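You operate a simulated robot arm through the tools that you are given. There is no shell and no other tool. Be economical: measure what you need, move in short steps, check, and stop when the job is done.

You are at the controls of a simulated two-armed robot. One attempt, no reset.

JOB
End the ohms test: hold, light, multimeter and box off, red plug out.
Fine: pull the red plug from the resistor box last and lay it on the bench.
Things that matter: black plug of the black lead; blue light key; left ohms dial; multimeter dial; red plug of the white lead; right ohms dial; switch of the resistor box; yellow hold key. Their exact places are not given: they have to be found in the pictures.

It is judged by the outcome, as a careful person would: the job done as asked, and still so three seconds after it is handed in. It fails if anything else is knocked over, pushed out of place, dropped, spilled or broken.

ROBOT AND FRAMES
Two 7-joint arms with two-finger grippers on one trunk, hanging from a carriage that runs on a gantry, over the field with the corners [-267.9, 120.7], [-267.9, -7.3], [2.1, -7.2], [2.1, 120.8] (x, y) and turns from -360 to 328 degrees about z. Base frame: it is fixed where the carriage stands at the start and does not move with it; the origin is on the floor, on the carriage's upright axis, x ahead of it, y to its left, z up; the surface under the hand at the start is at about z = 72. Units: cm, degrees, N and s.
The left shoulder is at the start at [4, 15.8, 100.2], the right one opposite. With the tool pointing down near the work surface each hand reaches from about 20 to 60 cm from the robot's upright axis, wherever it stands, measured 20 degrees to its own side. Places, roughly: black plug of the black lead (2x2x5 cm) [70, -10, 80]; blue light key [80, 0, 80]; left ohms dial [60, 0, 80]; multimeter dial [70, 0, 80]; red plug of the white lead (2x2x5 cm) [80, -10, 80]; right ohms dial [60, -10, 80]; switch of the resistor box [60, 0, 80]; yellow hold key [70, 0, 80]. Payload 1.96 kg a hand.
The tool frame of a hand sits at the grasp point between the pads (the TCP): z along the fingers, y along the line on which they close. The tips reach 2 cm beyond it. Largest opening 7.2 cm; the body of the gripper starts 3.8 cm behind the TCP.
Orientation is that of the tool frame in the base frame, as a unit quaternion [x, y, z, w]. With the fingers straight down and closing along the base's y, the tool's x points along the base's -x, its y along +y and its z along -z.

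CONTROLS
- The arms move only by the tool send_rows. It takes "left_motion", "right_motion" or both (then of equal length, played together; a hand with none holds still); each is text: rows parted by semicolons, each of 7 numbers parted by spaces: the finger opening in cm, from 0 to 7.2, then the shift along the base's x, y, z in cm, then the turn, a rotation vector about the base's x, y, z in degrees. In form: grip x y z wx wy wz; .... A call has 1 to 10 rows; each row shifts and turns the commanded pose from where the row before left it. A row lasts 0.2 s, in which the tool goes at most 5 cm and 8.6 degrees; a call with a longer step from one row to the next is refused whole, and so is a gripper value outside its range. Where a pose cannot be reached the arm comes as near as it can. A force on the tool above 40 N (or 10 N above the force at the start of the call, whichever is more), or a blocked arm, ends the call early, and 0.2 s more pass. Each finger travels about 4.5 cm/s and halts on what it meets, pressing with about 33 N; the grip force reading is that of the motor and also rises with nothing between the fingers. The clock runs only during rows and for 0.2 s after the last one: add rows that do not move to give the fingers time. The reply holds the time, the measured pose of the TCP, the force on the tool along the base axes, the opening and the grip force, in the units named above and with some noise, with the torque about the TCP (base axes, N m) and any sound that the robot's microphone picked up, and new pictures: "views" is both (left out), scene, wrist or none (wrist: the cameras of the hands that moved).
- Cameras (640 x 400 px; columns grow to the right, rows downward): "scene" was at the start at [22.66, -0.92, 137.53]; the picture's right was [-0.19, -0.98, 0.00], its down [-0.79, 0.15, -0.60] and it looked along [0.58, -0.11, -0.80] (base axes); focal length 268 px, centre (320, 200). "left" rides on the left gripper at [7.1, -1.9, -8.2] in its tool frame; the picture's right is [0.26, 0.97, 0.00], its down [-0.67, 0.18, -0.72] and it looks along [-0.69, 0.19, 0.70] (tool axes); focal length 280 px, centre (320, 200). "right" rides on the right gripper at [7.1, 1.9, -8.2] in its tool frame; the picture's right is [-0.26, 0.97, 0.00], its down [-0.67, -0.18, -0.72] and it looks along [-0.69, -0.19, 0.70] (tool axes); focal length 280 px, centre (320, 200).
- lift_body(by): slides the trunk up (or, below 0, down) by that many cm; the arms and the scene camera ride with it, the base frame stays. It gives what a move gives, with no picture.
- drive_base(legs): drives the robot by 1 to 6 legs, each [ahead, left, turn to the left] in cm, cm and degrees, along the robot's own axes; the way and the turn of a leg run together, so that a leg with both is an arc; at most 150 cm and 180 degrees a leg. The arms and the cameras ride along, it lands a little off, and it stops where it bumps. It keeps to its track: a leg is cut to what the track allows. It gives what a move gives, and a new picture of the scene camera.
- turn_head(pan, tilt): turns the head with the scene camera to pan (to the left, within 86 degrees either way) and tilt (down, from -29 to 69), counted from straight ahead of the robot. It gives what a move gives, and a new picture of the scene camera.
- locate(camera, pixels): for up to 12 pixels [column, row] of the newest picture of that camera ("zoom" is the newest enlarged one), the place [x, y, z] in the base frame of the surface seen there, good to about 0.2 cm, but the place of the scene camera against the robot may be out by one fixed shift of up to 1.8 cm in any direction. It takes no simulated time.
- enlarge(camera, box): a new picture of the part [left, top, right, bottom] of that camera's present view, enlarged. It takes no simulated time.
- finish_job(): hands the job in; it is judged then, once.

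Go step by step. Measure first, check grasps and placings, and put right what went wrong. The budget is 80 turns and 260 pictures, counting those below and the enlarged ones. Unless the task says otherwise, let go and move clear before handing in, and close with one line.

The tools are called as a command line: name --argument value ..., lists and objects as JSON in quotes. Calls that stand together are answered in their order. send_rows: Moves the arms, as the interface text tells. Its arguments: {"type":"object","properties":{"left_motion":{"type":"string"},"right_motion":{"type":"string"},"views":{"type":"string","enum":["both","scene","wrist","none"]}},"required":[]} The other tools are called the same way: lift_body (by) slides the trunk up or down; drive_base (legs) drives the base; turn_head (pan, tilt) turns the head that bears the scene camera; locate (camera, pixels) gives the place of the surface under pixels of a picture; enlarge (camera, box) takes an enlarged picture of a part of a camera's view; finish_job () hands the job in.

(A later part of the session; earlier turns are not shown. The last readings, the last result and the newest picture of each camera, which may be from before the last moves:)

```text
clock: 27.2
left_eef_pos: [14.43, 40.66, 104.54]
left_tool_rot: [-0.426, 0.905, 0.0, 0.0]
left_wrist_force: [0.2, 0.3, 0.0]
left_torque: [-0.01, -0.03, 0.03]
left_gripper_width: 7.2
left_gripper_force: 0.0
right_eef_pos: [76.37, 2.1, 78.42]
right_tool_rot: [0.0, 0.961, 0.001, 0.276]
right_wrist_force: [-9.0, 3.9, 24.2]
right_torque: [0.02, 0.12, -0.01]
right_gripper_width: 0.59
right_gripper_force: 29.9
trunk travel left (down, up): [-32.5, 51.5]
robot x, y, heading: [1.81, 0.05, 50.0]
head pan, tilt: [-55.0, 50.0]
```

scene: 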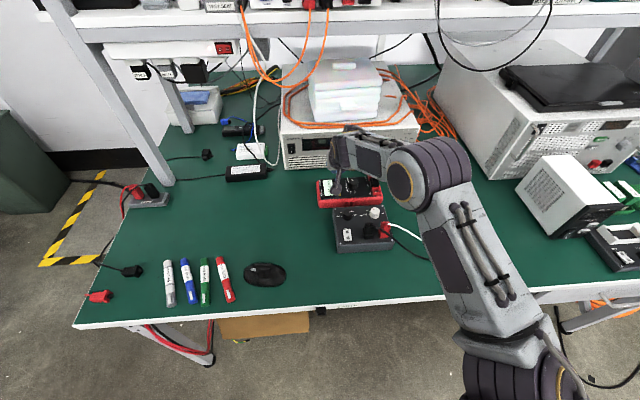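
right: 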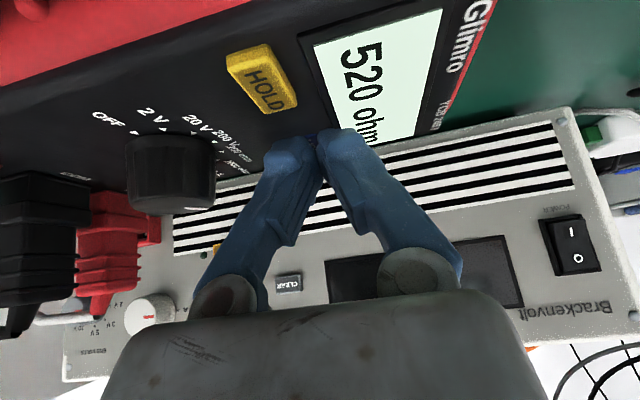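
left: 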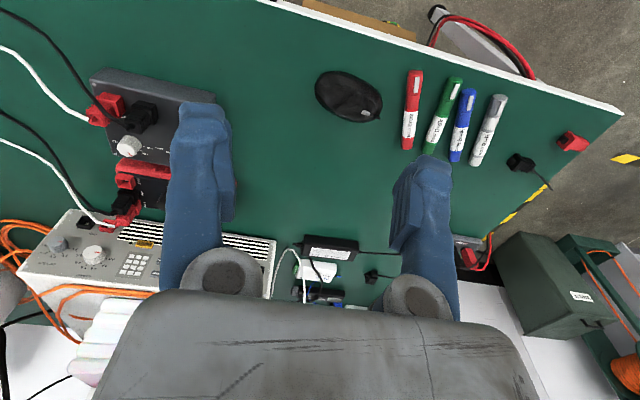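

Still bright while held for about 3.5 s. I release and look at the display after the release.

send_rows --right_motion "0 0 0 1.5 0 0 0;0 0 0 1.5 0 0 0;0 -1 0 1.4 0 0 0;0 0 0 0 0 0 0" --views "wrist"

enlarge --camera "right" --box '[280, 0, 440, 100]'

enlarge --camera "scene" --box '[310, 160, 400, 210]'

```text
clock: 28.2
left_eef_pos: [14.41, 40.52, 104.45]
left_tool_rot: [-0.425, 0.905, 0.001, 0.0]
left_wrist_force: [0.2, 0.0, 0.5]
left_torque: [0.02, 0.04, 0.01]
left_gripper_width: 7.19
left_gripper_force: 0.0
right_eef_pos: [74.9, 1.89, 82.88]
right_tool_rot: [0.0, 0.961, 0.0, 0.276]
right_wrist_force: [0.2, -0.7, -0.9]
right_torque: [0.0, -0.01, -0.04]
right_gripper_width: 0.0
right_gripper_force: 29.6
trunk travel left (down, up): [-32.5, 51.5]
robot x, y, heading: [1.89, -0.11, 50.4]
head pan, tilt: [-55.0, 50.0]
```

right: 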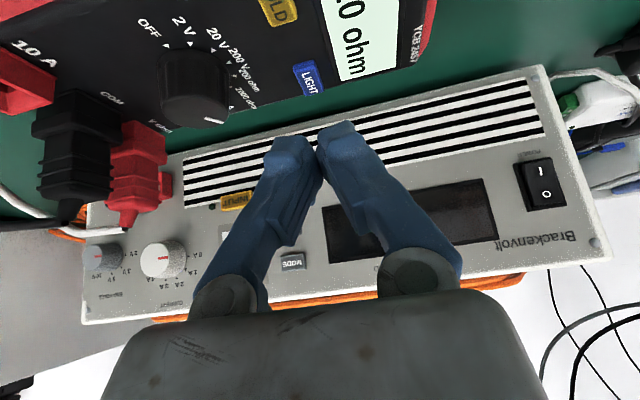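

```text
4.00 times, centred on (360, 50) of right
```

zoom: 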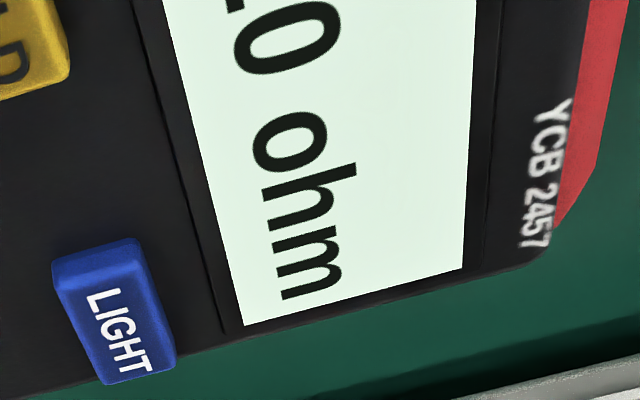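

```text
7.11 times, centred on (355, 185) of scene
```

zoom: 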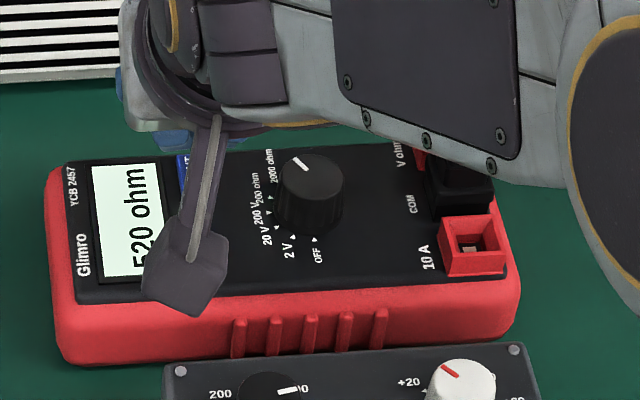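

I take a tight crop of the display's plain background, next to its black frame and the white stripes, as a colour reference for this state.

enlarge --camera "right" --box '[376, 30, 416, 80]'

enlarge --camera "right" --box '[340, 40, 440, 140]'

```text
8.00 times, centred on (396, 55) of right
```

zoom: 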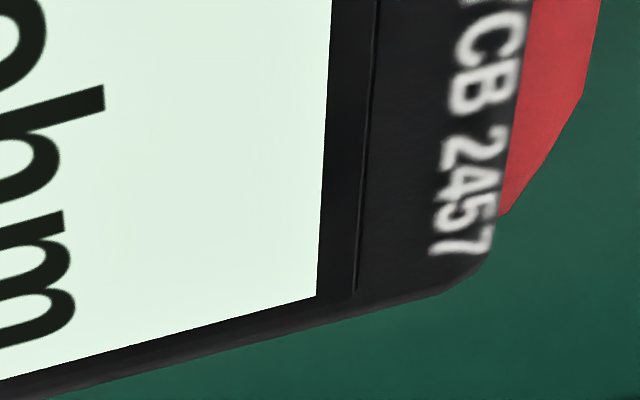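

```text
4.00 times, centred on (390, 90) of right
```

zoom: 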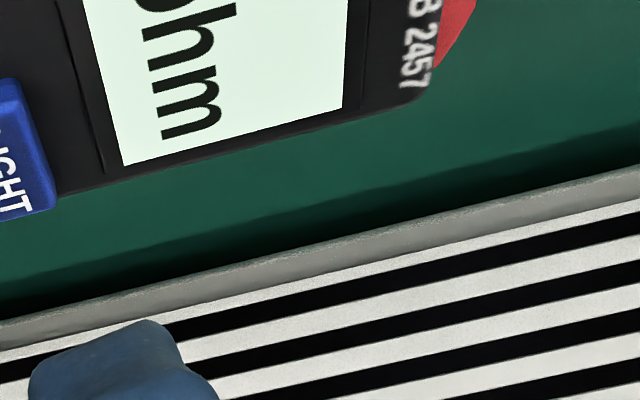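

The display is flat and brighter than the white stripes, so it seems lit. I give one clean, quick tap and return to compare.

send_rows --right_motion "0 1.3 0.1 -1.5 0 0 0;0 0 0 -1.5 0 0 0;0 0 0 -0.8 0 0 0;0 0 0 -0.3 0 0 0;0 0 0 -0.2 0 0 0;0 0 0 1.4 0 0 0;0 0 0 1.5 0 0 0;0 -1.3 -0.1 1.4 0 0 0;0 0 0 0 0 0 0" --views "wrist"

enlarge --camera "right" --box '[340, 40, 440, 140]'

```text
clock: 30.2
left_eef_pos: [14.46, 40.49, 104.57]
left_tool_rot: [-0.426, 0.905, 0.0, 0.0]
left_wrist_force: [0.6, -0.2, 0.9]
left_torque: [0.01, 0.01, -0.01]
left_gripper_width: 7.2
left_gripper_force: 0.0
right_eef_pos: [75.29, 2.02, 82.95]
right_tool_rot: [0.0, 0.961, 0.0, 0.276]
right_wrist_force: [-0.1, 0.4, -0.4]
right_torque: [0.02, -0.01, 0.03]
right_gripper_width: 0.0
right_gripper_force: 28.9
trunk travel left (down, up): [-32.5, 51.5]
robot x, y, heading: [1.63, -0.09, 50.3]
head pan, tilt: [-55.0, 50.0]
heard: click
```

right: 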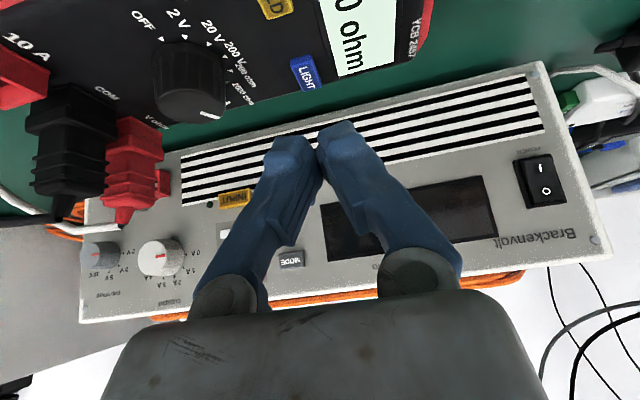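

```text
4.00 times, centred on (390, 90) of right
```

zoom: 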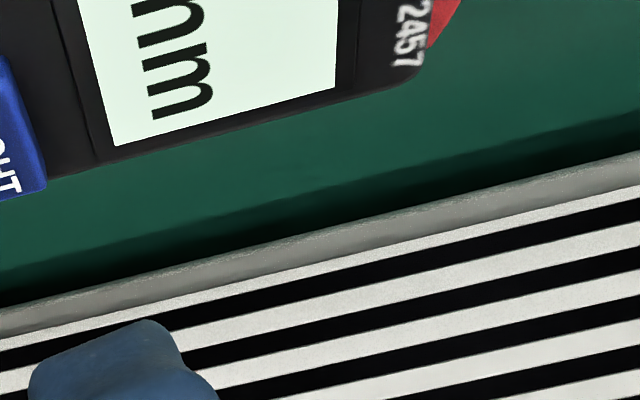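

Again no clear difference. I take the same tight crop on the plain display background to compare fine shading.

enlarge --camera "right" --box '[376, 25, 416, 75]'

enlarge --camera "scene" --box '[310, 160, 400, 210]'

```text
8.00 times, centred on (396, 50) of right
```

zoom: 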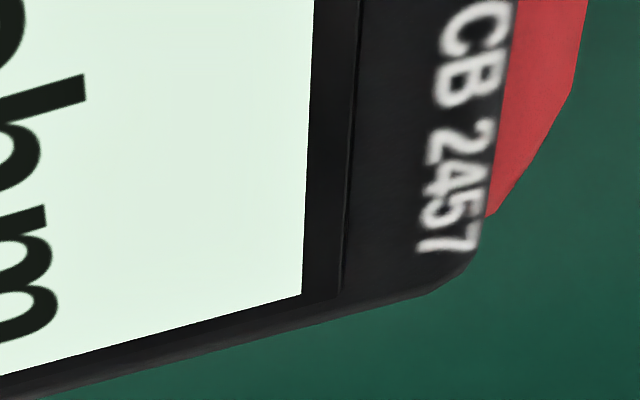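

```text
7.11 times, centred on (355, 185) of scene
```

zoom: 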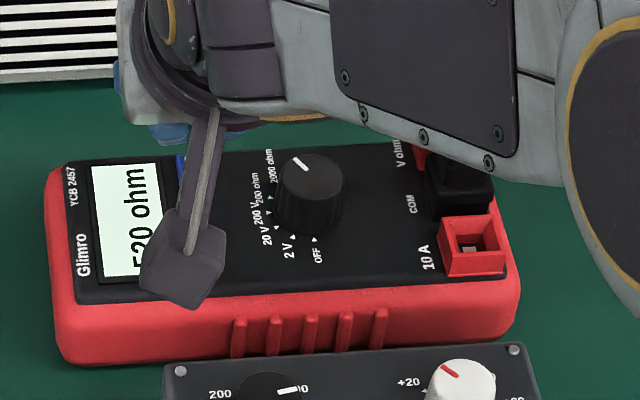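

Identical again. I try a much longer press (about 6 s) with gentle contact, watching each stage.

send_rows --right_motion "0 1.1 0 -1.5 0 0 0;0 0 0 -1.5 0 0 0;0 0 0 -0.8 0 0 0;0 0 0 -0.3 0 0 0;0 0 0 -0.2 0 0 0;0 0 0 0 0 0 0;0 0 0 0 0 0 0;0 0 0 0 0 0 0;0 0 0 0 0 0 0;0 0 0 0 0 0 0" --views "none"

send_rows --right_motion "0 0 0 0 0 0 0;0 0 0 0 0 0 0;0 0 0 0 0 0 0;0 0 0 0 0 0 0;0 0 0 0 0 0 0;0 0 0 0 0 0 0;0 0 0 0 0 0 0;0 0 0 0 0 0 0;0 0 0 0 0 0 0;0 0 0 0 0 0 0" --views "none"

send_rows --right_motion "0 0 0 0 0 0 0;0 0 0 0 0 0 0;0 0 0 0 0 0 0;0 0 0 0 0 0 0;0 0 0 0 0 0 0;0 0 0 0 0 0 0;0 0 0 0 0 0 0;0 0 0 0 0 0 0;0 0 0 0 0 0 0;0 0 0 0 0 0 0" --views "wrist"

```text
clock: 32.4
left_eef_pos: [14.39, 40.62, 104.61]
left_tool_rot: [-0.426, 0.905, 0.0, 0.001]
left_wrist_force: [0.3, 1.3, -1.3]
left_torque: [0.0, -0.02, 0.0]
left_gripper_width: 7.19
left_gripper_force: 0.1
right_eef_pos: [76.37, 2.13, 78.67]
right_tool_rot: [0.0, 0.961, 0.0, 0.276]
right_wrist_force: [1.3, -0.5, 2.6]
right_torque: [-0.01, -0.01, 0.04]
right_gripper_width: 0.0
right_gripper_force: 29.7
trunk travel left (down, up): [-32.5, 51.5]
robot x, y, heading: [1.95, 0.18, 50.6]
head pan, tilt: [-55.0, 50.0]
heard: click
```

```text
clock: 34.6
left_eef_pos: [14.41, 40.5, 104.52]
left_tool_rot: [-0.426, 0.905, 0.0, 0.0]
left_wrist_force: [0.5, 0.1, 0.5]
left_torque: [0.0, -0.02, 0.0]
left_gripper_width: 7.19
left_gripper_force: 0.2
right_eef_pos: [76.39, 2.06, 78.62]
right_tool_rot: [0.0, 0.961, 0.0, 0.275]
right_wrist_force: [0.2, 0.5, 3.0]
right_torque: [-0.01, 0.02, -0.03]
right_gripper_width: 0.01
right_gripper_force: 29.7
trunk travel left (down, up): [-32.5, 51.5]
robot x, y, heading: [1.75, -0.47, 50.2]
head pan, tilt: [-55.0, 50.0]
```

```text
clock: 36.8
left_eef_pos: [14.44, 40.49, 104.41]
left_tool_rot: [-0.426, 0.905, 0.001, 0.0]
left_wrist_force: [1.1, 0.8, -1.0]
left_torque: [0.02, 0.01, 0.0]
left_gripper_width: 7.22
left_gripper_force: 0.1
right_eef_pos: [76.37, 2.07, 78.69]
right_tool_rot: [0.0, 0.961, 0.0, 0.275]
right_wrist_force: [0.4, 0.6, 2.5]
right_torque: [-0.01, -0.01, 0.02]
right_gripper_width: 0.0
right_gripper_force: 29.2
trunk travel left (down, up): [-32.5, 51.5]
robot x, y, heading: [1.88, -0.06, 50.5]
head pan, tilt: [-55.0, 50.0]
```

right: 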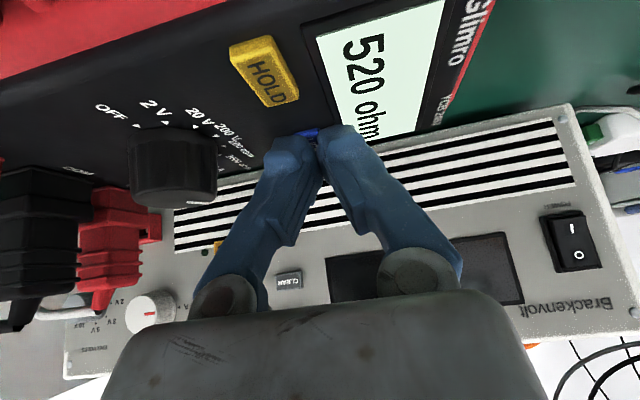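

Still no change I can see. I rise and look at a pure patch of display background in this state (five clicks).

send_rows --right_motion "0 0 0 1.5 0 0 0;0 0 0 1.5 0 0 0;0 -1.1 0 1.3 0 0 0;0 0 0 0 0 0 0" --views "wrist"

enlarge --camera "right" --box '[374, 35, 390, 45]'

enlarge --camera "scene" --box '[322, 180, 342, 200]'

```text
clock: 37.8
left_eef_pos: [14.48, 40.52, 104.34]
left_tool_rot: [-0.426, 0.905, 0.001, 0.0]
left_wrist_force: [0.5, -0.3, -0.6]
left_torque: [0.0, 0.02, 0.0]
left_gripper_width: 7.21
left_gripper_force: 0.0
right_eef_pos: [75.25, 1.68, 82.78]
right_tool_rot: [0.0, 0.961, 0.0, 0.276]
right_wrist_force: [0.6, 0.7, -0.7]
right_torque: [0.02, -0.01, 0.0]
right_gripper_width: 0.0
right_gripper_force: 29.9
trunk travel left (down, up): [-32.5, 51.5]
robot x, y, heading: [1.99, -0.2, 50.4]
head pan, tilt: [-55.0, 50.0]
```

right: 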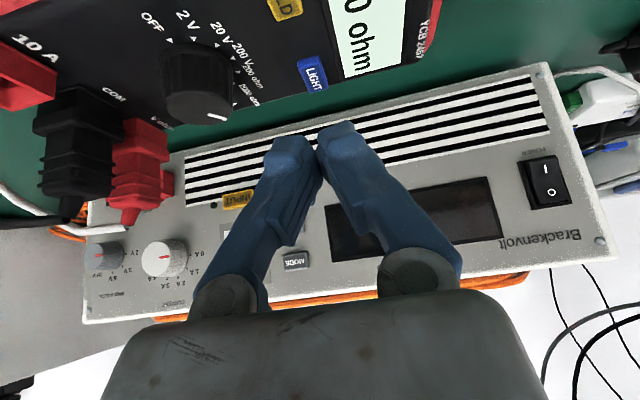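

```text
16.00 times, centred on (382, 40) of right
```

zoom: 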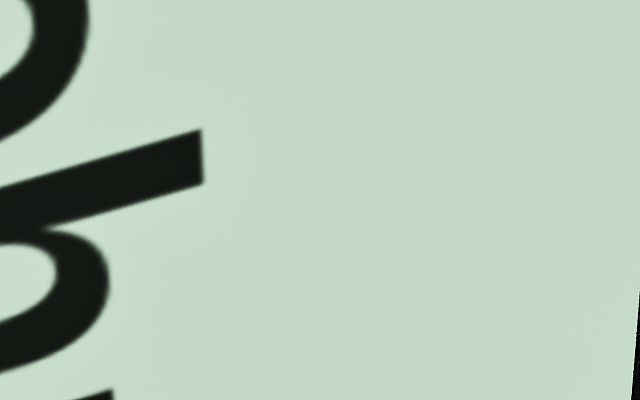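

```text
16.00 times, centred on (332, 190) of scene
```

zoom: 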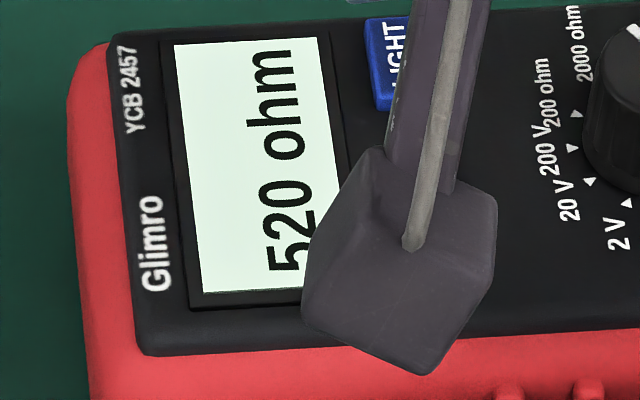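

The patch shows that the picture's exposure adapts (here it appears at grey-green 197,218,204), so differences may be masked. I press once more and take exactly the same crops.

send_rows --right_motion "0 1.1 0.2 -1.5 0 0 0;0 0 0 -1.5 0 0 0;0 0 0 -0.7 0 0 0;0 0 0 -0.3 0 0 0;0 0 0 -0.15 0 0 0;0 0 0 0 0 0 0;0 0 0 1.35 0 0 0;0 0 0 1.5 0 0 0;0 -1.1 -0.2 1.3 0 0 0;0 0 0 0 0 0 0" --views "wrist"

enlarge --camera "right" --box '[374, 35, 390, 45]'

enlarge --camera "scene" --box '[322, 180, 342, 200]'

```text
clock: 40.0
left_eef_pos: [14.41, 40.59, 104.4]
left_tool_rot: [-0.426, 0.905, 0.0, 0.0]
left_wrist_force: [1.1, 0.3, 0.4]
left_torque: [0.03, 0.02, -0.01]
left_gripper_width: 7.22
left_gripper_force: 0.0
right_eef_pos: [75.29, 2.0, 83.04]
right_tool_rot: [-0.001, 0.961, 0.0, 0.275]
right_wrist_force: [0.0, 0.5, -0.5]
right_torque: [0.01, -0.01, 0.01]
right_gripper_width: 0.0
right_gripper_force: 29.9
trunk travel left (down, up): [-32.5, 51.5]
robot x, y, heading: [1.68, 0.24, 50.3]
head pan, tilt: [-55.0, 50.0]
heard: click
```

right: 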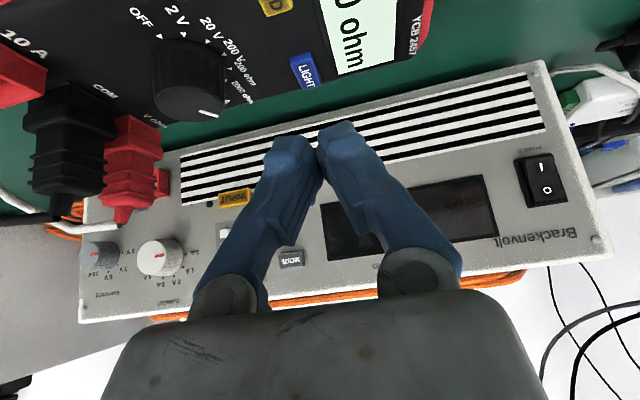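

```text
16.00 times, centred on (382, 40) of right
```

zoom: 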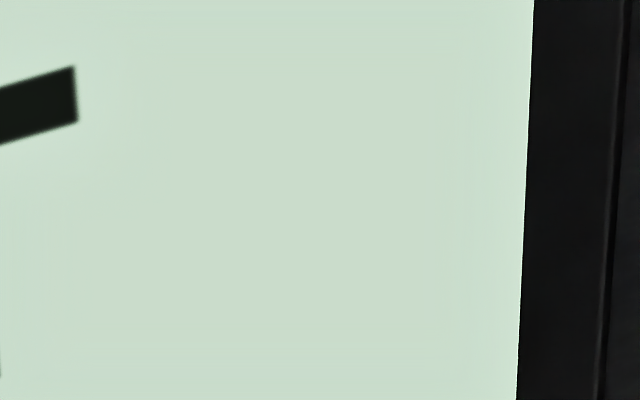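

```text
16.00 times, centred on (332, 190) of scene
```

zoom: 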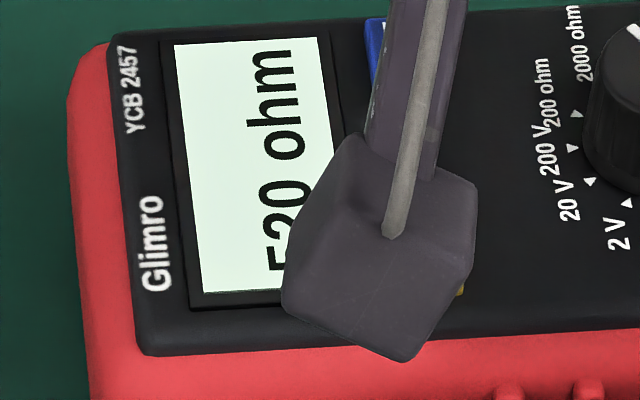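

The crops aren't decisive because text and frame shift the local exposure. I take a pure patch with no edges now (six clicks), to compare after a seventh.

enlarge --camera "right" --box '[377, 42, 384, 46]'

send_rows --right_motion "0 1.1 0 -1.5 0 0 0;0 0 0 -1.5 0 0 0;0 0 0 -0.9 0 0 0;0 0 0 -0.3 0 0 0;0 0 0 -0.15 0 0 0;0 0 0 0 0 0 0;0 0 0 1.55 0 0 0;0 0 0 1.5 0 0 0;0 -1.1 0 1.3 0 0 0;0 0 0 0 0 0 0" --views "wrist"

enlarge --camera "right" --box '[377, 42, 384, 46]'

```text
16.00 times, centred on (380, 44) of right
```

zoom: 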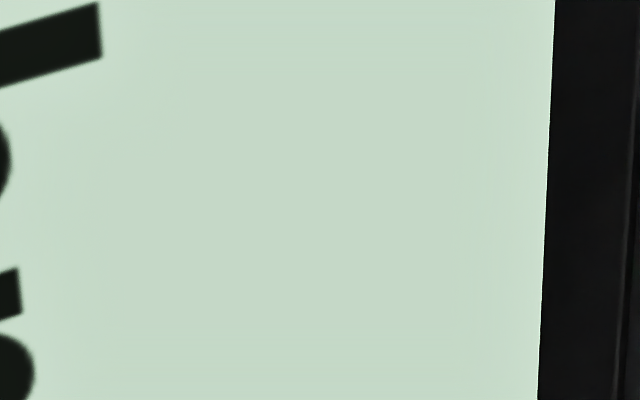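

```text
clock: 42.2
left_eef_pos: [14.51, 40.55, 104.43]
left_tool_rot: [-0.426, 0.905, 0.0, 0.001]
left_wrist_force: [0.0, 0.0, -0.5]
left_torque: [0.02, -0.01, 0.01]
left_gripper_width: 7.19
left_gripper_force: 0.0
right_eef_pos: [75.29, 1.97, 82.75]
right_tool_rot: [-0.001, 0.961, 0.0, 0.275]
right_wrist_force: [-0.2, 0.3, 0.6]
right_torque: [0.0, -0.01, 0.0]
right_gripper_width: 0.03
right_gripper_force: 29.8
trunk travel left (down, up): [-32.5, 51.5]
robot x, y, heading: [1.74, 0.22, 50.4]
head pan, tilt: [-55.0, 50.0]
heard: click
```

right: 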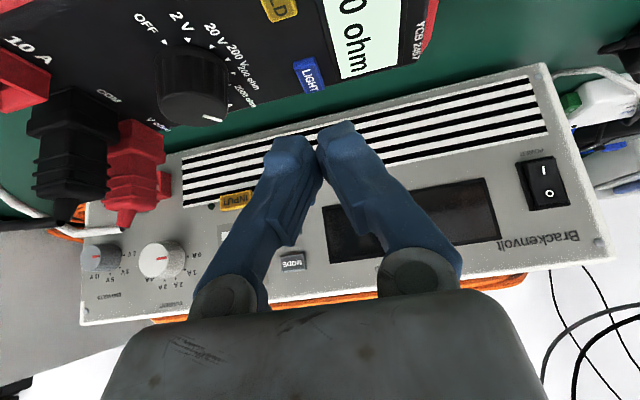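

```text
16.00 times, centred on (380, 44) of right
```

zoom: 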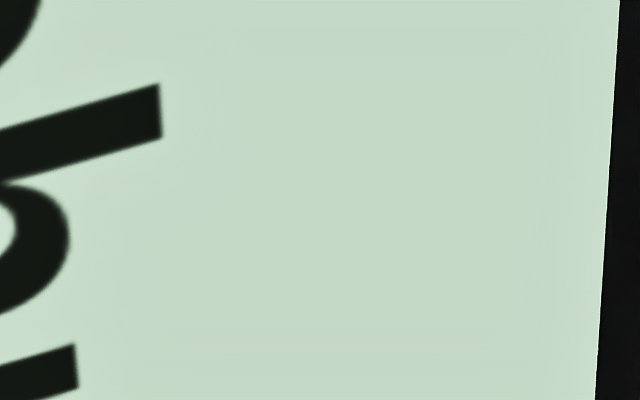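

The pure patches look the same too, so the backlight's effect isn't visible here; the key has clicked seven times (odd, i.e. toggled). Switching the dial to OFF will show what an unlit display looks like, so next I back off, straighten the hand and measure the dial precisely.

send_rows --right_motion "0 -1.5 0 3 0 0 0;2 -1.5 -1 3 0 8 0;4 -1.5 -1 1 0 8 0;4.5 -1.5 -1 0 0 8 0;4.5 -1.5 -0.7 0 0 8 0;4.5 -1 0 0 0 0 0;4.5 0 0 0 0 0 0" --views "both"

enlarge --camera "right" --box '[160, 70, 360, 200]'

```text
clock: 43.8
left_eef_pos: [14.49, 40.57, 104.43]
left_tool_rot: [-0.426, 0.905, 0.001, 0.001]
left_wrist_force: [0.2, 0.2, -0.7]
left_torque: [-0.01, 0.01, 0.03]
left_gripper_width: 7.21
left_gripper_force: 0.0
right_eef_pos: [66.84, -1.77, 89.83]
right_tool_rot: [-0.001, 1.0, 0.0, 0.0]
right_wrist_force: [-0.3, 1.0, 0.0]
right_torque: [-0.03, 0.02, 0.02]
right_gripper_width: 4.5
right_gripper_force: 0.1
trunk travel left (down, up): [-32.5, 51.5]
robot x, y, heading: [1.62, -0.27, 50.2]
head pan, tilt: [-55.0, 50.0]
```

scene: 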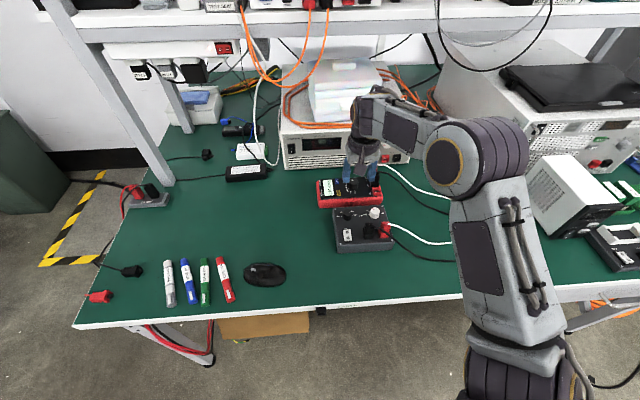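
right: 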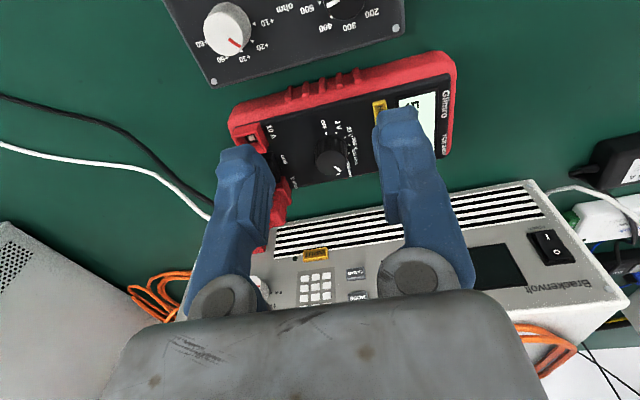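

```text
3.08 times, centred on (260, 135) of right
```

zoom: 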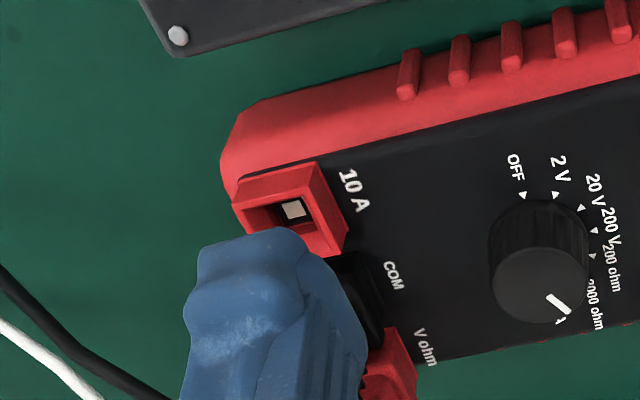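

I measure the dial top's edges and the marker triangles.

locate --camera "zoom" --pixels '[[522, 195], [555, 195], [580, 208], [594, 230], [592, 256], [560, 321], [540, 285], [500, 285], [578, 285], [540, 255], [540, 316], [558, 302]]'

```text
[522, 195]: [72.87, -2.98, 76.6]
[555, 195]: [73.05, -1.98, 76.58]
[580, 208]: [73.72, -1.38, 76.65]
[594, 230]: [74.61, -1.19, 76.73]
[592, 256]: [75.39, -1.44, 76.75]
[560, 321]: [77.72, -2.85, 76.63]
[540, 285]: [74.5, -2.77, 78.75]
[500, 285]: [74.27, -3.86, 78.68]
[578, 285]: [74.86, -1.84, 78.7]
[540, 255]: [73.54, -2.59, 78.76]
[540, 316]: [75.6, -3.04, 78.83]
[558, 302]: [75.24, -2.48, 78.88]
```

The dial centre is (74.55, -2.8), top z 78.8; the pointer is at about 25° and OFF at about 183° (from +x toward +y), so a turn of roughly +155°. To reach straight down I turn the base 15° more, which brings the shoulder 1.5 cm nearer.

drive_base --legs '[[0, 0, 15]]'

```text
clock: 45.0
left_eef_pos: [3.71, 42.43, 104.53]
left_tool_rot: [-0.537, 0.844, 0.0, 0.0]
left_wrist_force: [0.2, -0.1, -0.3]
left_torque: [0.01, -0.03, -0.03]
left_gripper_width: 7.2
left_gripper_force: 0.1
right_eef_pos: [65.29, 14.62, 89.76]
right_tool_rot: [-0.127, 0.992, 0.0, 0.0]
right_wrist_force: [0.1, 0.0, 0.4]
right_torque: [0.02, 0.0, -0.01]
right_gripper_width: 4.51
right_gripper_force: 0.0
trunk travel left (down, up): [-32.5, 51.5]
robot x, y, heading: [2.03, 0.36, 64.8]
head pan, tilt: [-55.0, 50.0]
```

scene: 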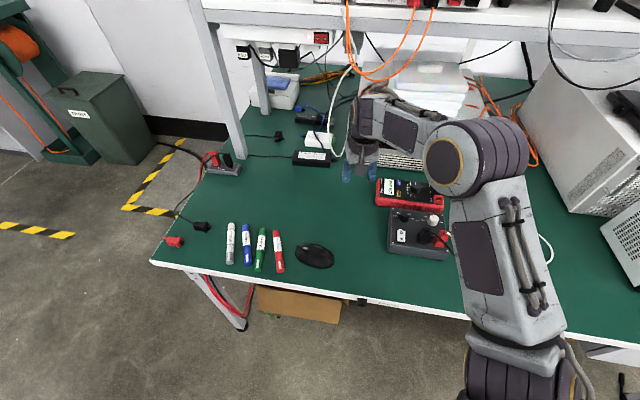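

Now I bring the hand over the dial at (74.5, -2.8), z about 84, with the closing line yawed -35°, opened 3.4 cm.

send_rows --right_motion "4 1.53 -2.9 -0.6 0 0 -8.3;3.6 1.53 -2.9 -0.6 0 0 -8.3;3.6 1.53 -2.9 -0.6 0 0 -8.3;3.6 1.53 -2.9 -0.6 0 0 -8.3;3.6 1.53 -2.9 -0.6 0 0 -8.3;3.6 1.53 -2.9 -0.6 0 0 -8.3;3.6 0 0 -1.8 0 0 0;3.6 0 0 0 0 0 0" --views "both"

enlarge --camera "right" --box '[200, 50, 440, 200]'

```text
clock: 46.8
left_eef_pos: [3.8, 42.51, 104.52]
left_tool_rot: [-0.538, 0.843, 0.0, 0.0]
left_wrist_force: [-0.1, -1.1, 0.0]
left_torque: [-0.02, -0.03, 0.01]
left_gripper_width: 7.2
left_gripper_force: 0.1
right_eef_pos: [74.39, -2.59, 84.16]
right_tool_rot: [0.302, 0.953, 0.0, 0.0]
right_wrist_force: [-0.9, -0.1, 0.1]
right_torque: [-0.01, -0.01, 0.03]
right_gripper_width: 3.58
right_gripper_force: 0.1
trunk travel left (down, up): [-32.5, 51.5]
robot x, y, heading: [2.07, -0.01, 65.0]
head pan, tilt: [-55.0, 50.0]
```

scene: 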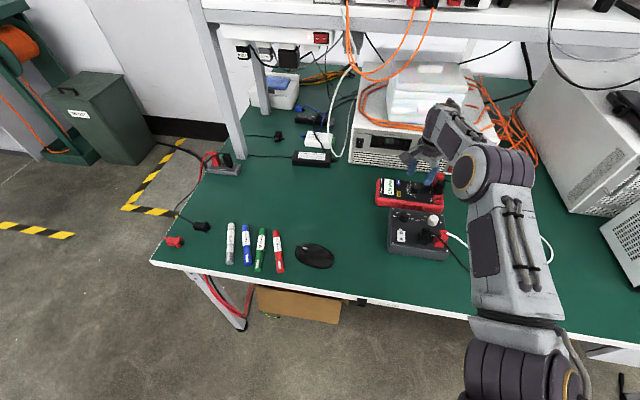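
right: 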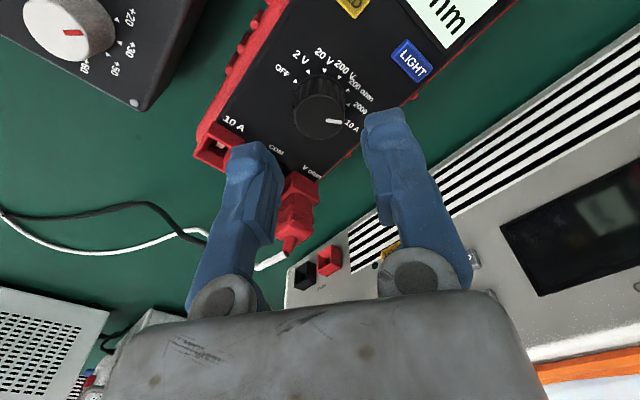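

```text
2.67 times, centred on (320, 125) of right
```

zoom: 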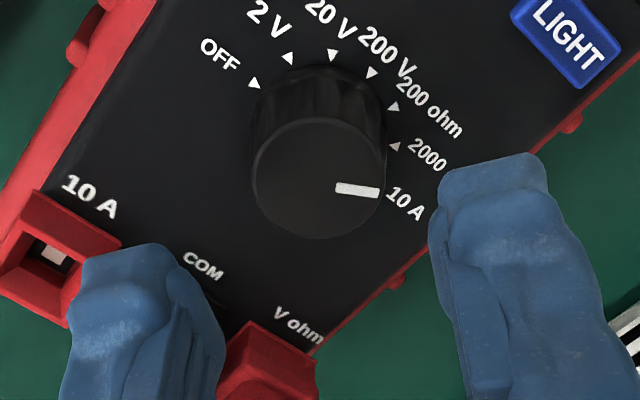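

The marks run OFF, 2V, 20V, 200V, 200, 2000, 10A. I refine the knob centre from this view.

locate --camera "zoom" --pixels '[[252, 180], [384, 180], [318, 122], [318, 235], [318, 180], [340, 188], [376, 193], [254, 84], [289, 58], [332, 54], [372, 71], [394, 107]]'

```text
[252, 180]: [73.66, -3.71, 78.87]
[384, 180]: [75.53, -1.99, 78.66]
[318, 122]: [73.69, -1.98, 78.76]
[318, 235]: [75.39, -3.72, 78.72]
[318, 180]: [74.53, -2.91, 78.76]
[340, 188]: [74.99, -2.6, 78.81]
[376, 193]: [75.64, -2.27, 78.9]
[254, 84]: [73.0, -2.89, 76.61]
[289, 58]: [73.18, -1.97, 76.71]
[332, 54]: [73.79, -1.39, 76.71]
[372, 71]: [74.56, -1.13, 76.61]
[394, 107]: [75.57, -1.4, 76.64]
```

Knob centre (74.58, -2.86), radius 1.25, pointer at 29°, OFF at 181°: a turn of +152°. I centre, go down to z 79 and close gently.

send_rows --right_motion "3.6 0.18 -0.27 -2.5 0 0 0;3.6 0 0 -1.5 0 0 0;3.6 0 0 -1.0 0 0 0;3.6 0 0 0 0 0 0" --views "wrist"

```text
clock: 47.8
left_eef_pos: [3.79, 42.44, 104.48]
left_tool_rot: [-0.538, 0.843, 0.0, 0.0]
left_wrist_force: [0.1, -0.2, -0.7]
left_torque: [-0.01, -0.02, 0.02]
left_gripper_width: 7.19
left_gripper_force: 0.0
right_eef_pos: [74.49, -2.93, 79.33]
right_tool_rot: [0.303, 0.953, 0.0, -0.001]
right_wrist_force: [-0.4, 0.3, 0.1]
right_torque: [-0.02, -0.02, -0.03]
right_gripper_width: 3.59
right_gripper_force: 0.0
trunk travel left (down, up): [-32.5, 51.5]
robot x, y, heading: [1.77, -0.21, 65.0]
head pan, tilt: [-55.0, 50.0]
```

right: 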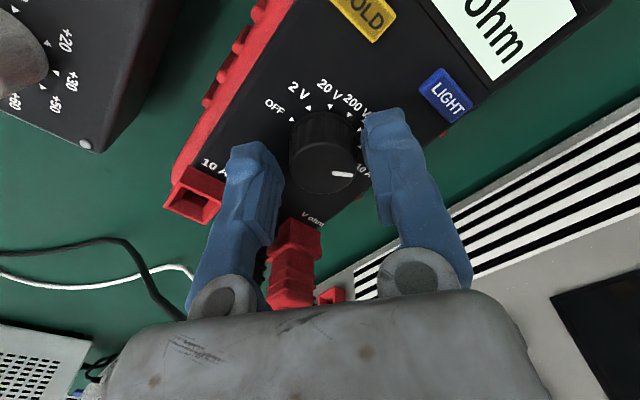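

Well centred between the fingers. I lower 0.3 and close.

send_rows --right_motion "3.6 0 0 -0.3 0 0 0;1.5 0 0 0 0 0 0;1.5 0 0 0 0 0 0;1.5 0 0 0 0 0 0;1.5 0 0 0 0 0 8;1.5 0 0 0 0 0 8;1.5 0 0 0 0 0 8;1.5 0 0 0 0 0 0" --views "wrist"

```text
clock: 49.6
left_eef_pos: [3.74, 42.44, 104.46]
left_tool_rot: [-0.538, 0.843, 0.0, 0.001]
left_wrist_force: [-0.3, 0.6, -0.1]
left_torque: [0.0, 0.02, 0.04]
left_gripper_width: 7.18
left_gripper_force: 0.0
right_eef_pos: [74.52, -2.94, 79.06]
right_tool_rot: [0.096, 0.995, 0.001, 0.0]
right_wrist_force: [-5.4, 1.5, 10.9]
right_torque: [-0.01, 0.13, 0.01]
right_gripper_width: 2.68
right_gripper_force: 33.3
trunk travel left (down, up): [-32.5, 51.5]
robot x, y, heading: [1.31, 0.02, 65.2]
head pan, tilt: [-55.0, 50.0]
```

right: 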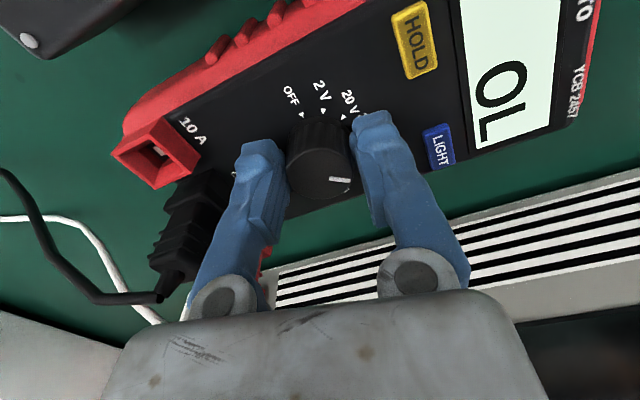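

It turned: the display now reads OL (200 ohm range). I go on turning 80°.

send_rows --right_motion "1.5 0 0 0 0 0 8;1.5 0 0 0 0 0 8;1.5 0 0 0 0 0 8;1.5 0 0 0 0 0 8;1.5 0 0 0 0 0 8;1.5 0 0 0 0 0 8;1.5 0 0 0 0 0 8;1.5 0 0 0 0 0 8;1.5 0 0 0 0 0 8;1.5 0 0 0 0 0 8" --views "both"

```text
clock: 51.4
left_eef_pos: [3.76, 42.43, 104.35]
left_tool_rot: [-0.537, 0.843, 0.0, 0.0]
left_wrist_force: [0.2, 0.1, 0.0]
left_torque: [-0.01, -0.03, 0.0]
left_gripper_width: 7.18
left_gripper_force: 0.0
right_eef_pos: [74.49, -2.91, 79.07]
right_tool_rot: [-0.411, 0.911, 0.0, 0.0]
right_wrist_force: [-7.1, -0.3, 14.8]
right_torque: [-0.08, 0.23, 0.03]
right_gripper_width: 2.67
right_gripper_force: 33.0
trunk travel left (down, up): [-32.5, 51.5]
robot x, y, heading: [1.83, -0.1, 64.9]
head pan, tilt: [-55.0, 50.0]
stopped in row 8 (right hand): the force on the tool passed its limit at 40 N (the readings are from after the stop); the commanded pose is now the measured one
```

scene: 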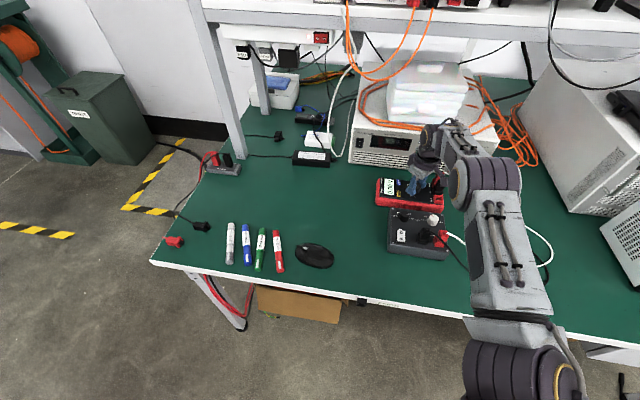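
right: 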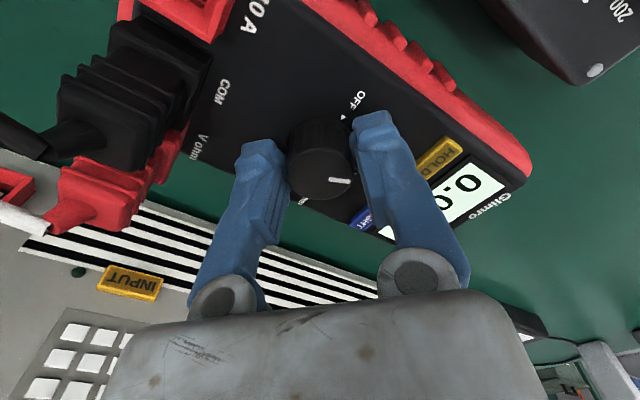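

Now on a volts range ("0.0"), with force building up from slight eccentricity. I let go, rise, wind back about 80° and recheck the centring.

send_rows --right_motion "3.6 0 0 0 0 0 0;3.6 0 0 0 0 0 0;3.6 0 0 3 0 0 -8.3;3.6 0 0 1 0 0 -8.3;3.6 0 0 0 0 0 -8.3;3.6 0 0 0 0 0 -8.3;3.6 0 0 0 0 0 -8.3;3.6 0 0 0 0 0 -8.3;3.6 0 0 0 0 0 -8.3;3.6 0 0 0 0 0 -8.3" --views "wrist"

enlarge --camera "right" --box '[200, 50, 440, 200]'

```text
clock: 53.6
left_eef_pos: [3.71, 42.41, 104.5]
left_tool_rot: [-0.538, 0.843, 0.0, 0.0]
left_wrist_force: [0.3, -0.8, 0.0]
left_torque: [-0.02, 0.0, 0.01]
left_gripper_width: 7.2
left_gripper_force: 0.0
right_eef_pos: [74.64, -3.05, 83.05]
right_tool_rot: [0.157, 0.988, -0.001, 0.0]
right_wrist_force: [0.4, 0.7, -0.2]
right_torque: [0.02, 0.0, -0.02]
right_gripper_width: 3.63
right_gripper_force: 0.0
trunk travel left (down, up): [-32.5, 51.5]
robot x, y, heading: [1.79, 0.3, 65.1]
head pan, tilt: [-55.0, 50.0]
```

right: 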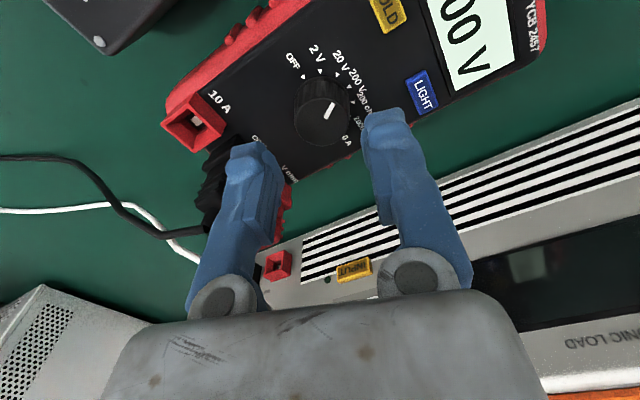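

```text
2.67 times, centred on (320, 125) of right
```

zoom: 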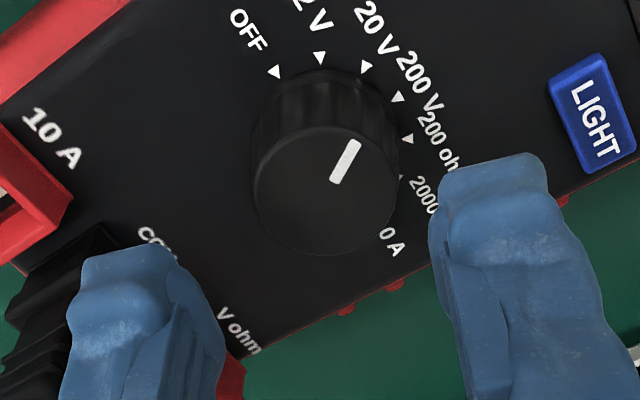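

The pointer now points to 20 V / 200 V. I measure pointer and centre.

locate --camera "zoom" --pixels '[[356, 144], [336, 179], [325, 190], [255, 190], [397, 190], [325, 128], [325, 252], [275, 72]]'

```text
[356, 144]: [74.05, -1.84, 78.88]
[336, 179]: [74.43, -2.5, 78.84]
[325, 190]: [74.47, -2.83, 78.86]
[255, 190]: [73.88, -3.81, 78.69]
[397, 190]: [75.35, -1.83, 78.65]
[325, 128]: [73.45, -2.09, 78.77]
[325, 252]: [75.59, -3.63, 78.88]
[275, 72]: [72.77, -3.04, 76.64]
```

Pointer is at 120° (20 V); OFF needs +61° more. I recentre, go down, grip and turn.

send_rows --right_motion "3.6 -0.06 0.18 -2.5 0 0 0;3.6 0 0 -1.5 0 0 0;1.5 0 0 0 0 0 0;1.5 0 0 0 0 0 0;1.5 0 0 0 0 0 0;1.5 0 0 0 0 0 8;1.5 0 0 0 0 0 8;1.5 0 0 0 0 0 8;1.5 0 0 0 0 0 8;1.5 0 0 0 0 0 0" --views "wrist"

send_rows --right_motion "1.5 0 0 0 0 0 8;1.5 0 0 0 0 0 8;1.5 0 0 0 0 0 8;1.5 0 0 0 0 0 5;1.5 0 0 0 0 0 0;1.5 0 0 0 0 0 0" --views "wrist"

```text
clock: 55.8
left_eef_pos: [3.7, 42.33, 104.34]
left_tool_rot: [-0.537, 0.843, 0.0, 0.0]
left_wrist_force: [-0.2, 0.1, 0.0]
left_torque: [-0.01, -0.01, 0.0]
left_gripper_width: 7.18
left_gripper_force: 0.0
right_eef_pos: [74.42, -3.08, 79.0]
right_tool_rot: [-0.125, 0.992, -0.002, 0.001]
right_wrist_force: [-8.8, -9.0, 16.9]
right_torque: [-0.11, 0.03, -0.02]
right_gripper_width: 2.69
right_gripper_force: 33.1
trunk travel left (down, up): [-32.5, 51.5]
robot x, y, heading: [1.67, -0.18, 64.7]
head pan, tilt: [-55.0, 50.0]
```

right: 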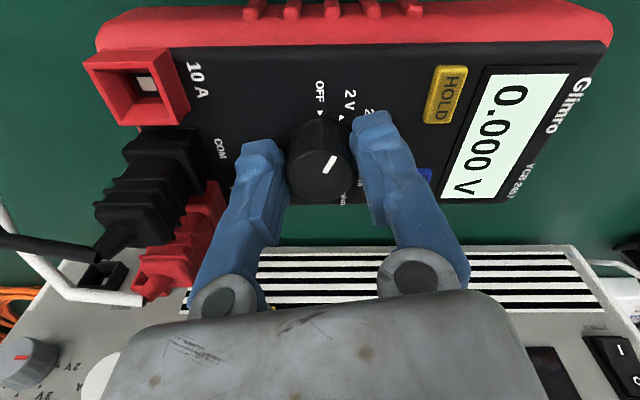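

```text
clock: 57.2
left_eef_pos: [3.71, 42.46, 104.46]
left_tool_rot: [-0.538, 0.843, 0.0, 0.0]
left_wrist_force: [-0.5, 0.6, -0.3]
left_torque: [-0.02, 0.01, 0.02]
left_gripper_width: 7.22
left_gripper_force: 0.0
right_eef_pos: [74.63, -3.02, 78.95]
right_tool_rot: [-0.369, 0.929, -0.001, 0.001]
right_wrist_force: [-3.1, -4.6, 8.8]
right_torque: [-0.02, 0.02, -0.17]
right_gripper_width: 2.69
right_gripper_force: 32.8
trunk travel left (down, up): [-32.5, 51.5]
robot x, y, heading: [1.88, 0.08, 64.9]
head pan, tilt: [-55.0, 50.0]
```

right: 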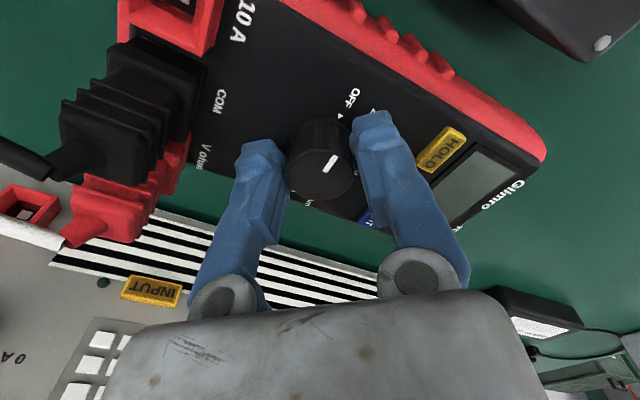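

The display has gone blank: the multimeter is at OFF. I let go, rise and check the pointer and the blank display.

send_rows --right_motion "3.6 0 0 0 0 0 0;3.6 0 0 0 0 0 0;3.6 0 0 2 0 0 0;3.6 -0.5 0 3 0 0 -8;3.6 -1 0 1 0 0 -8;3.6 -1.5 0 1 0 0 -8;3.6 -1.5 0 0 0 0 -8;3.6 -1.5 0 0 0 0 -8;3.6 0 0 0 0 0 0" --views "both"

enlarge --camera "right" --box '[220, 50, 480, 210]'

enlarge --camera "scene" --box '[370, 165, 460, 215]'

```text
clock: 59.2
left_eef_pos: [3.72, 42.44, 104.55]
left_tool_rot: [-0.538, 0.843, 0.0, 0.001]
left_wrist_force: [-0.2, 0.4, 0.3]
left_torque: [-0.03, 0.03, 0.01]
left_gripper_width: 7.18
left_gripper_force: 0.1
right_eef_pos: [68.35, -2.92, 86.04]
right_tool_rot: [-0.027, 1.0, -0.001, 0.001]
right_wrist_force: [0.8, -0.6, 1.0]
right_torque: [-0.01, 0.01, 0.01]
right_gripper_width: 3.58
right_gripper_force: 0.0
trunk travel left (down, up): [-32.5, 51.5]
robot x, y, heading: [1.81, -0.05, 65.0]
head pan, tilt: [-55.0, 50.0]
```

scene: 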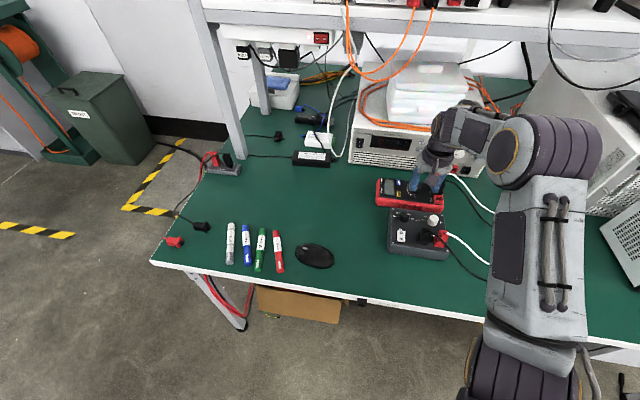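
right: 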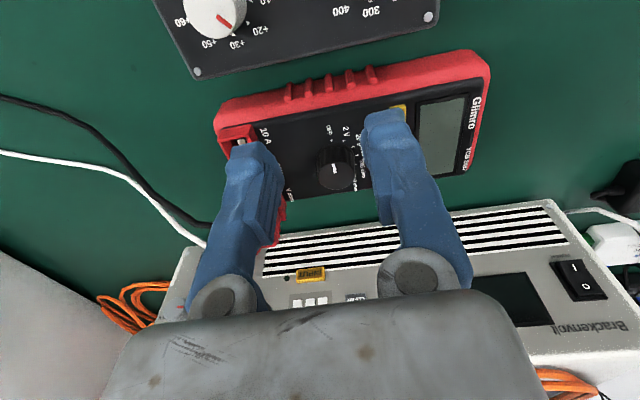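

```text
2.46 times, centred on (350, 130) of right
```

zoom: 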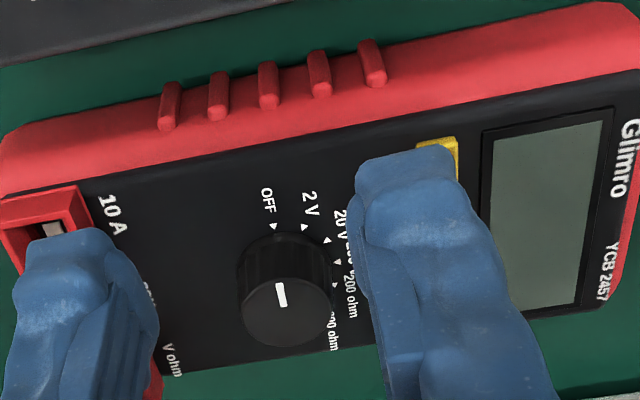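

```text
7.11 times, centred on (415, 190) of scene
```

zoom: 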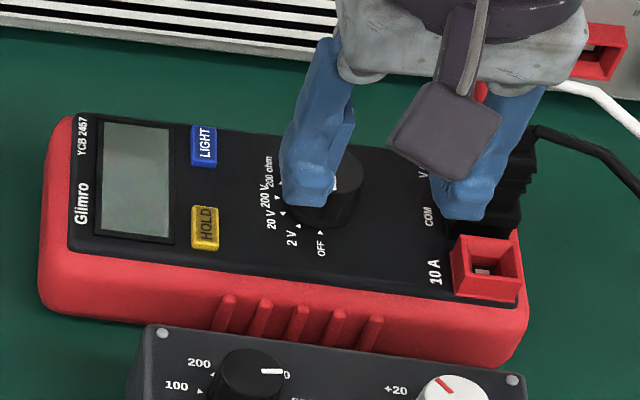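

OFF is confirmed (pointer toward the OFF mark, blank grey LCD). I take a pure patch of the unlit display to learn whether the picture processing would hide a backlight difference.

enlarge --camera "right" --box '[432, 130, 452, 142]'

```text
16.00 times, centred on (442, 136) of right
```

zoom: 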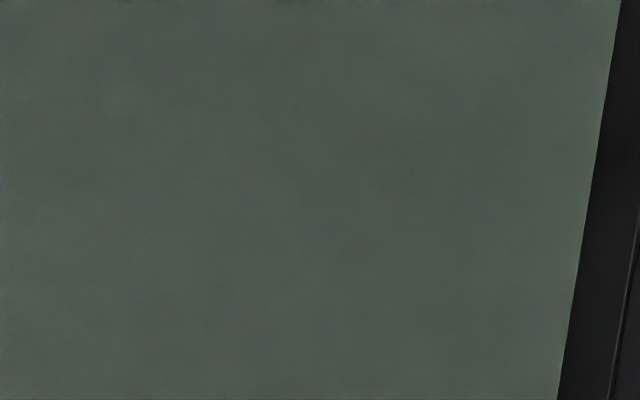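

The unlit LCD is clearly darker (about 80,92,82) than the powered display ever was, so I never saw the light change. I'll test whether LIGHT does anything visible with the meter off: one press, then look.

send_rows --right_motion "2 1 1 0 0 0 -3;0 1.2 1 0 0 -8 0;0 1.2 1 0 0 -8 0;0 1.2 1 -1 0 -8 0;0 1.2 0.9 -1 0 -8 0;0 1.2 0 -1 0 0 0;0 0 0 0 0 0 0" --views "wrist"

```text
clock: 60.8
left_eef_pos: [3.82, 42.44, 104.51]
left_tool_rot: [-0.538, 0.843, 0.0, 0.0]
left_wrist_force: [1.3, 0.1, -0.3]
left_torque: [0.06, 0.01, -0.01]
left_gripper_width: 7.2
left_gripper_force: 0.1
right_eef_pos: [75.57, 2.14, 83.22]
right_tool_rot: [-0.002, 0.961, 0.0, 0.276]
right_wrist_force: [-0.1, 0.0, -0.4]
right_torque: [0.01, 0.02, 0.0]
right_gripper_width: 0.0
right_gripper_force: 29.5
trunk travel left (down, up): [-32.5, 51.5]
robot x, y, heading: [1.59, 0.06, 64.9]
head pan, tilt: [-55.0, 50.0]
```

right: 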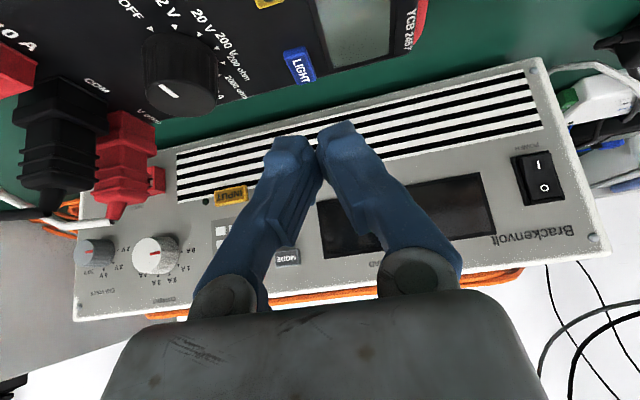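

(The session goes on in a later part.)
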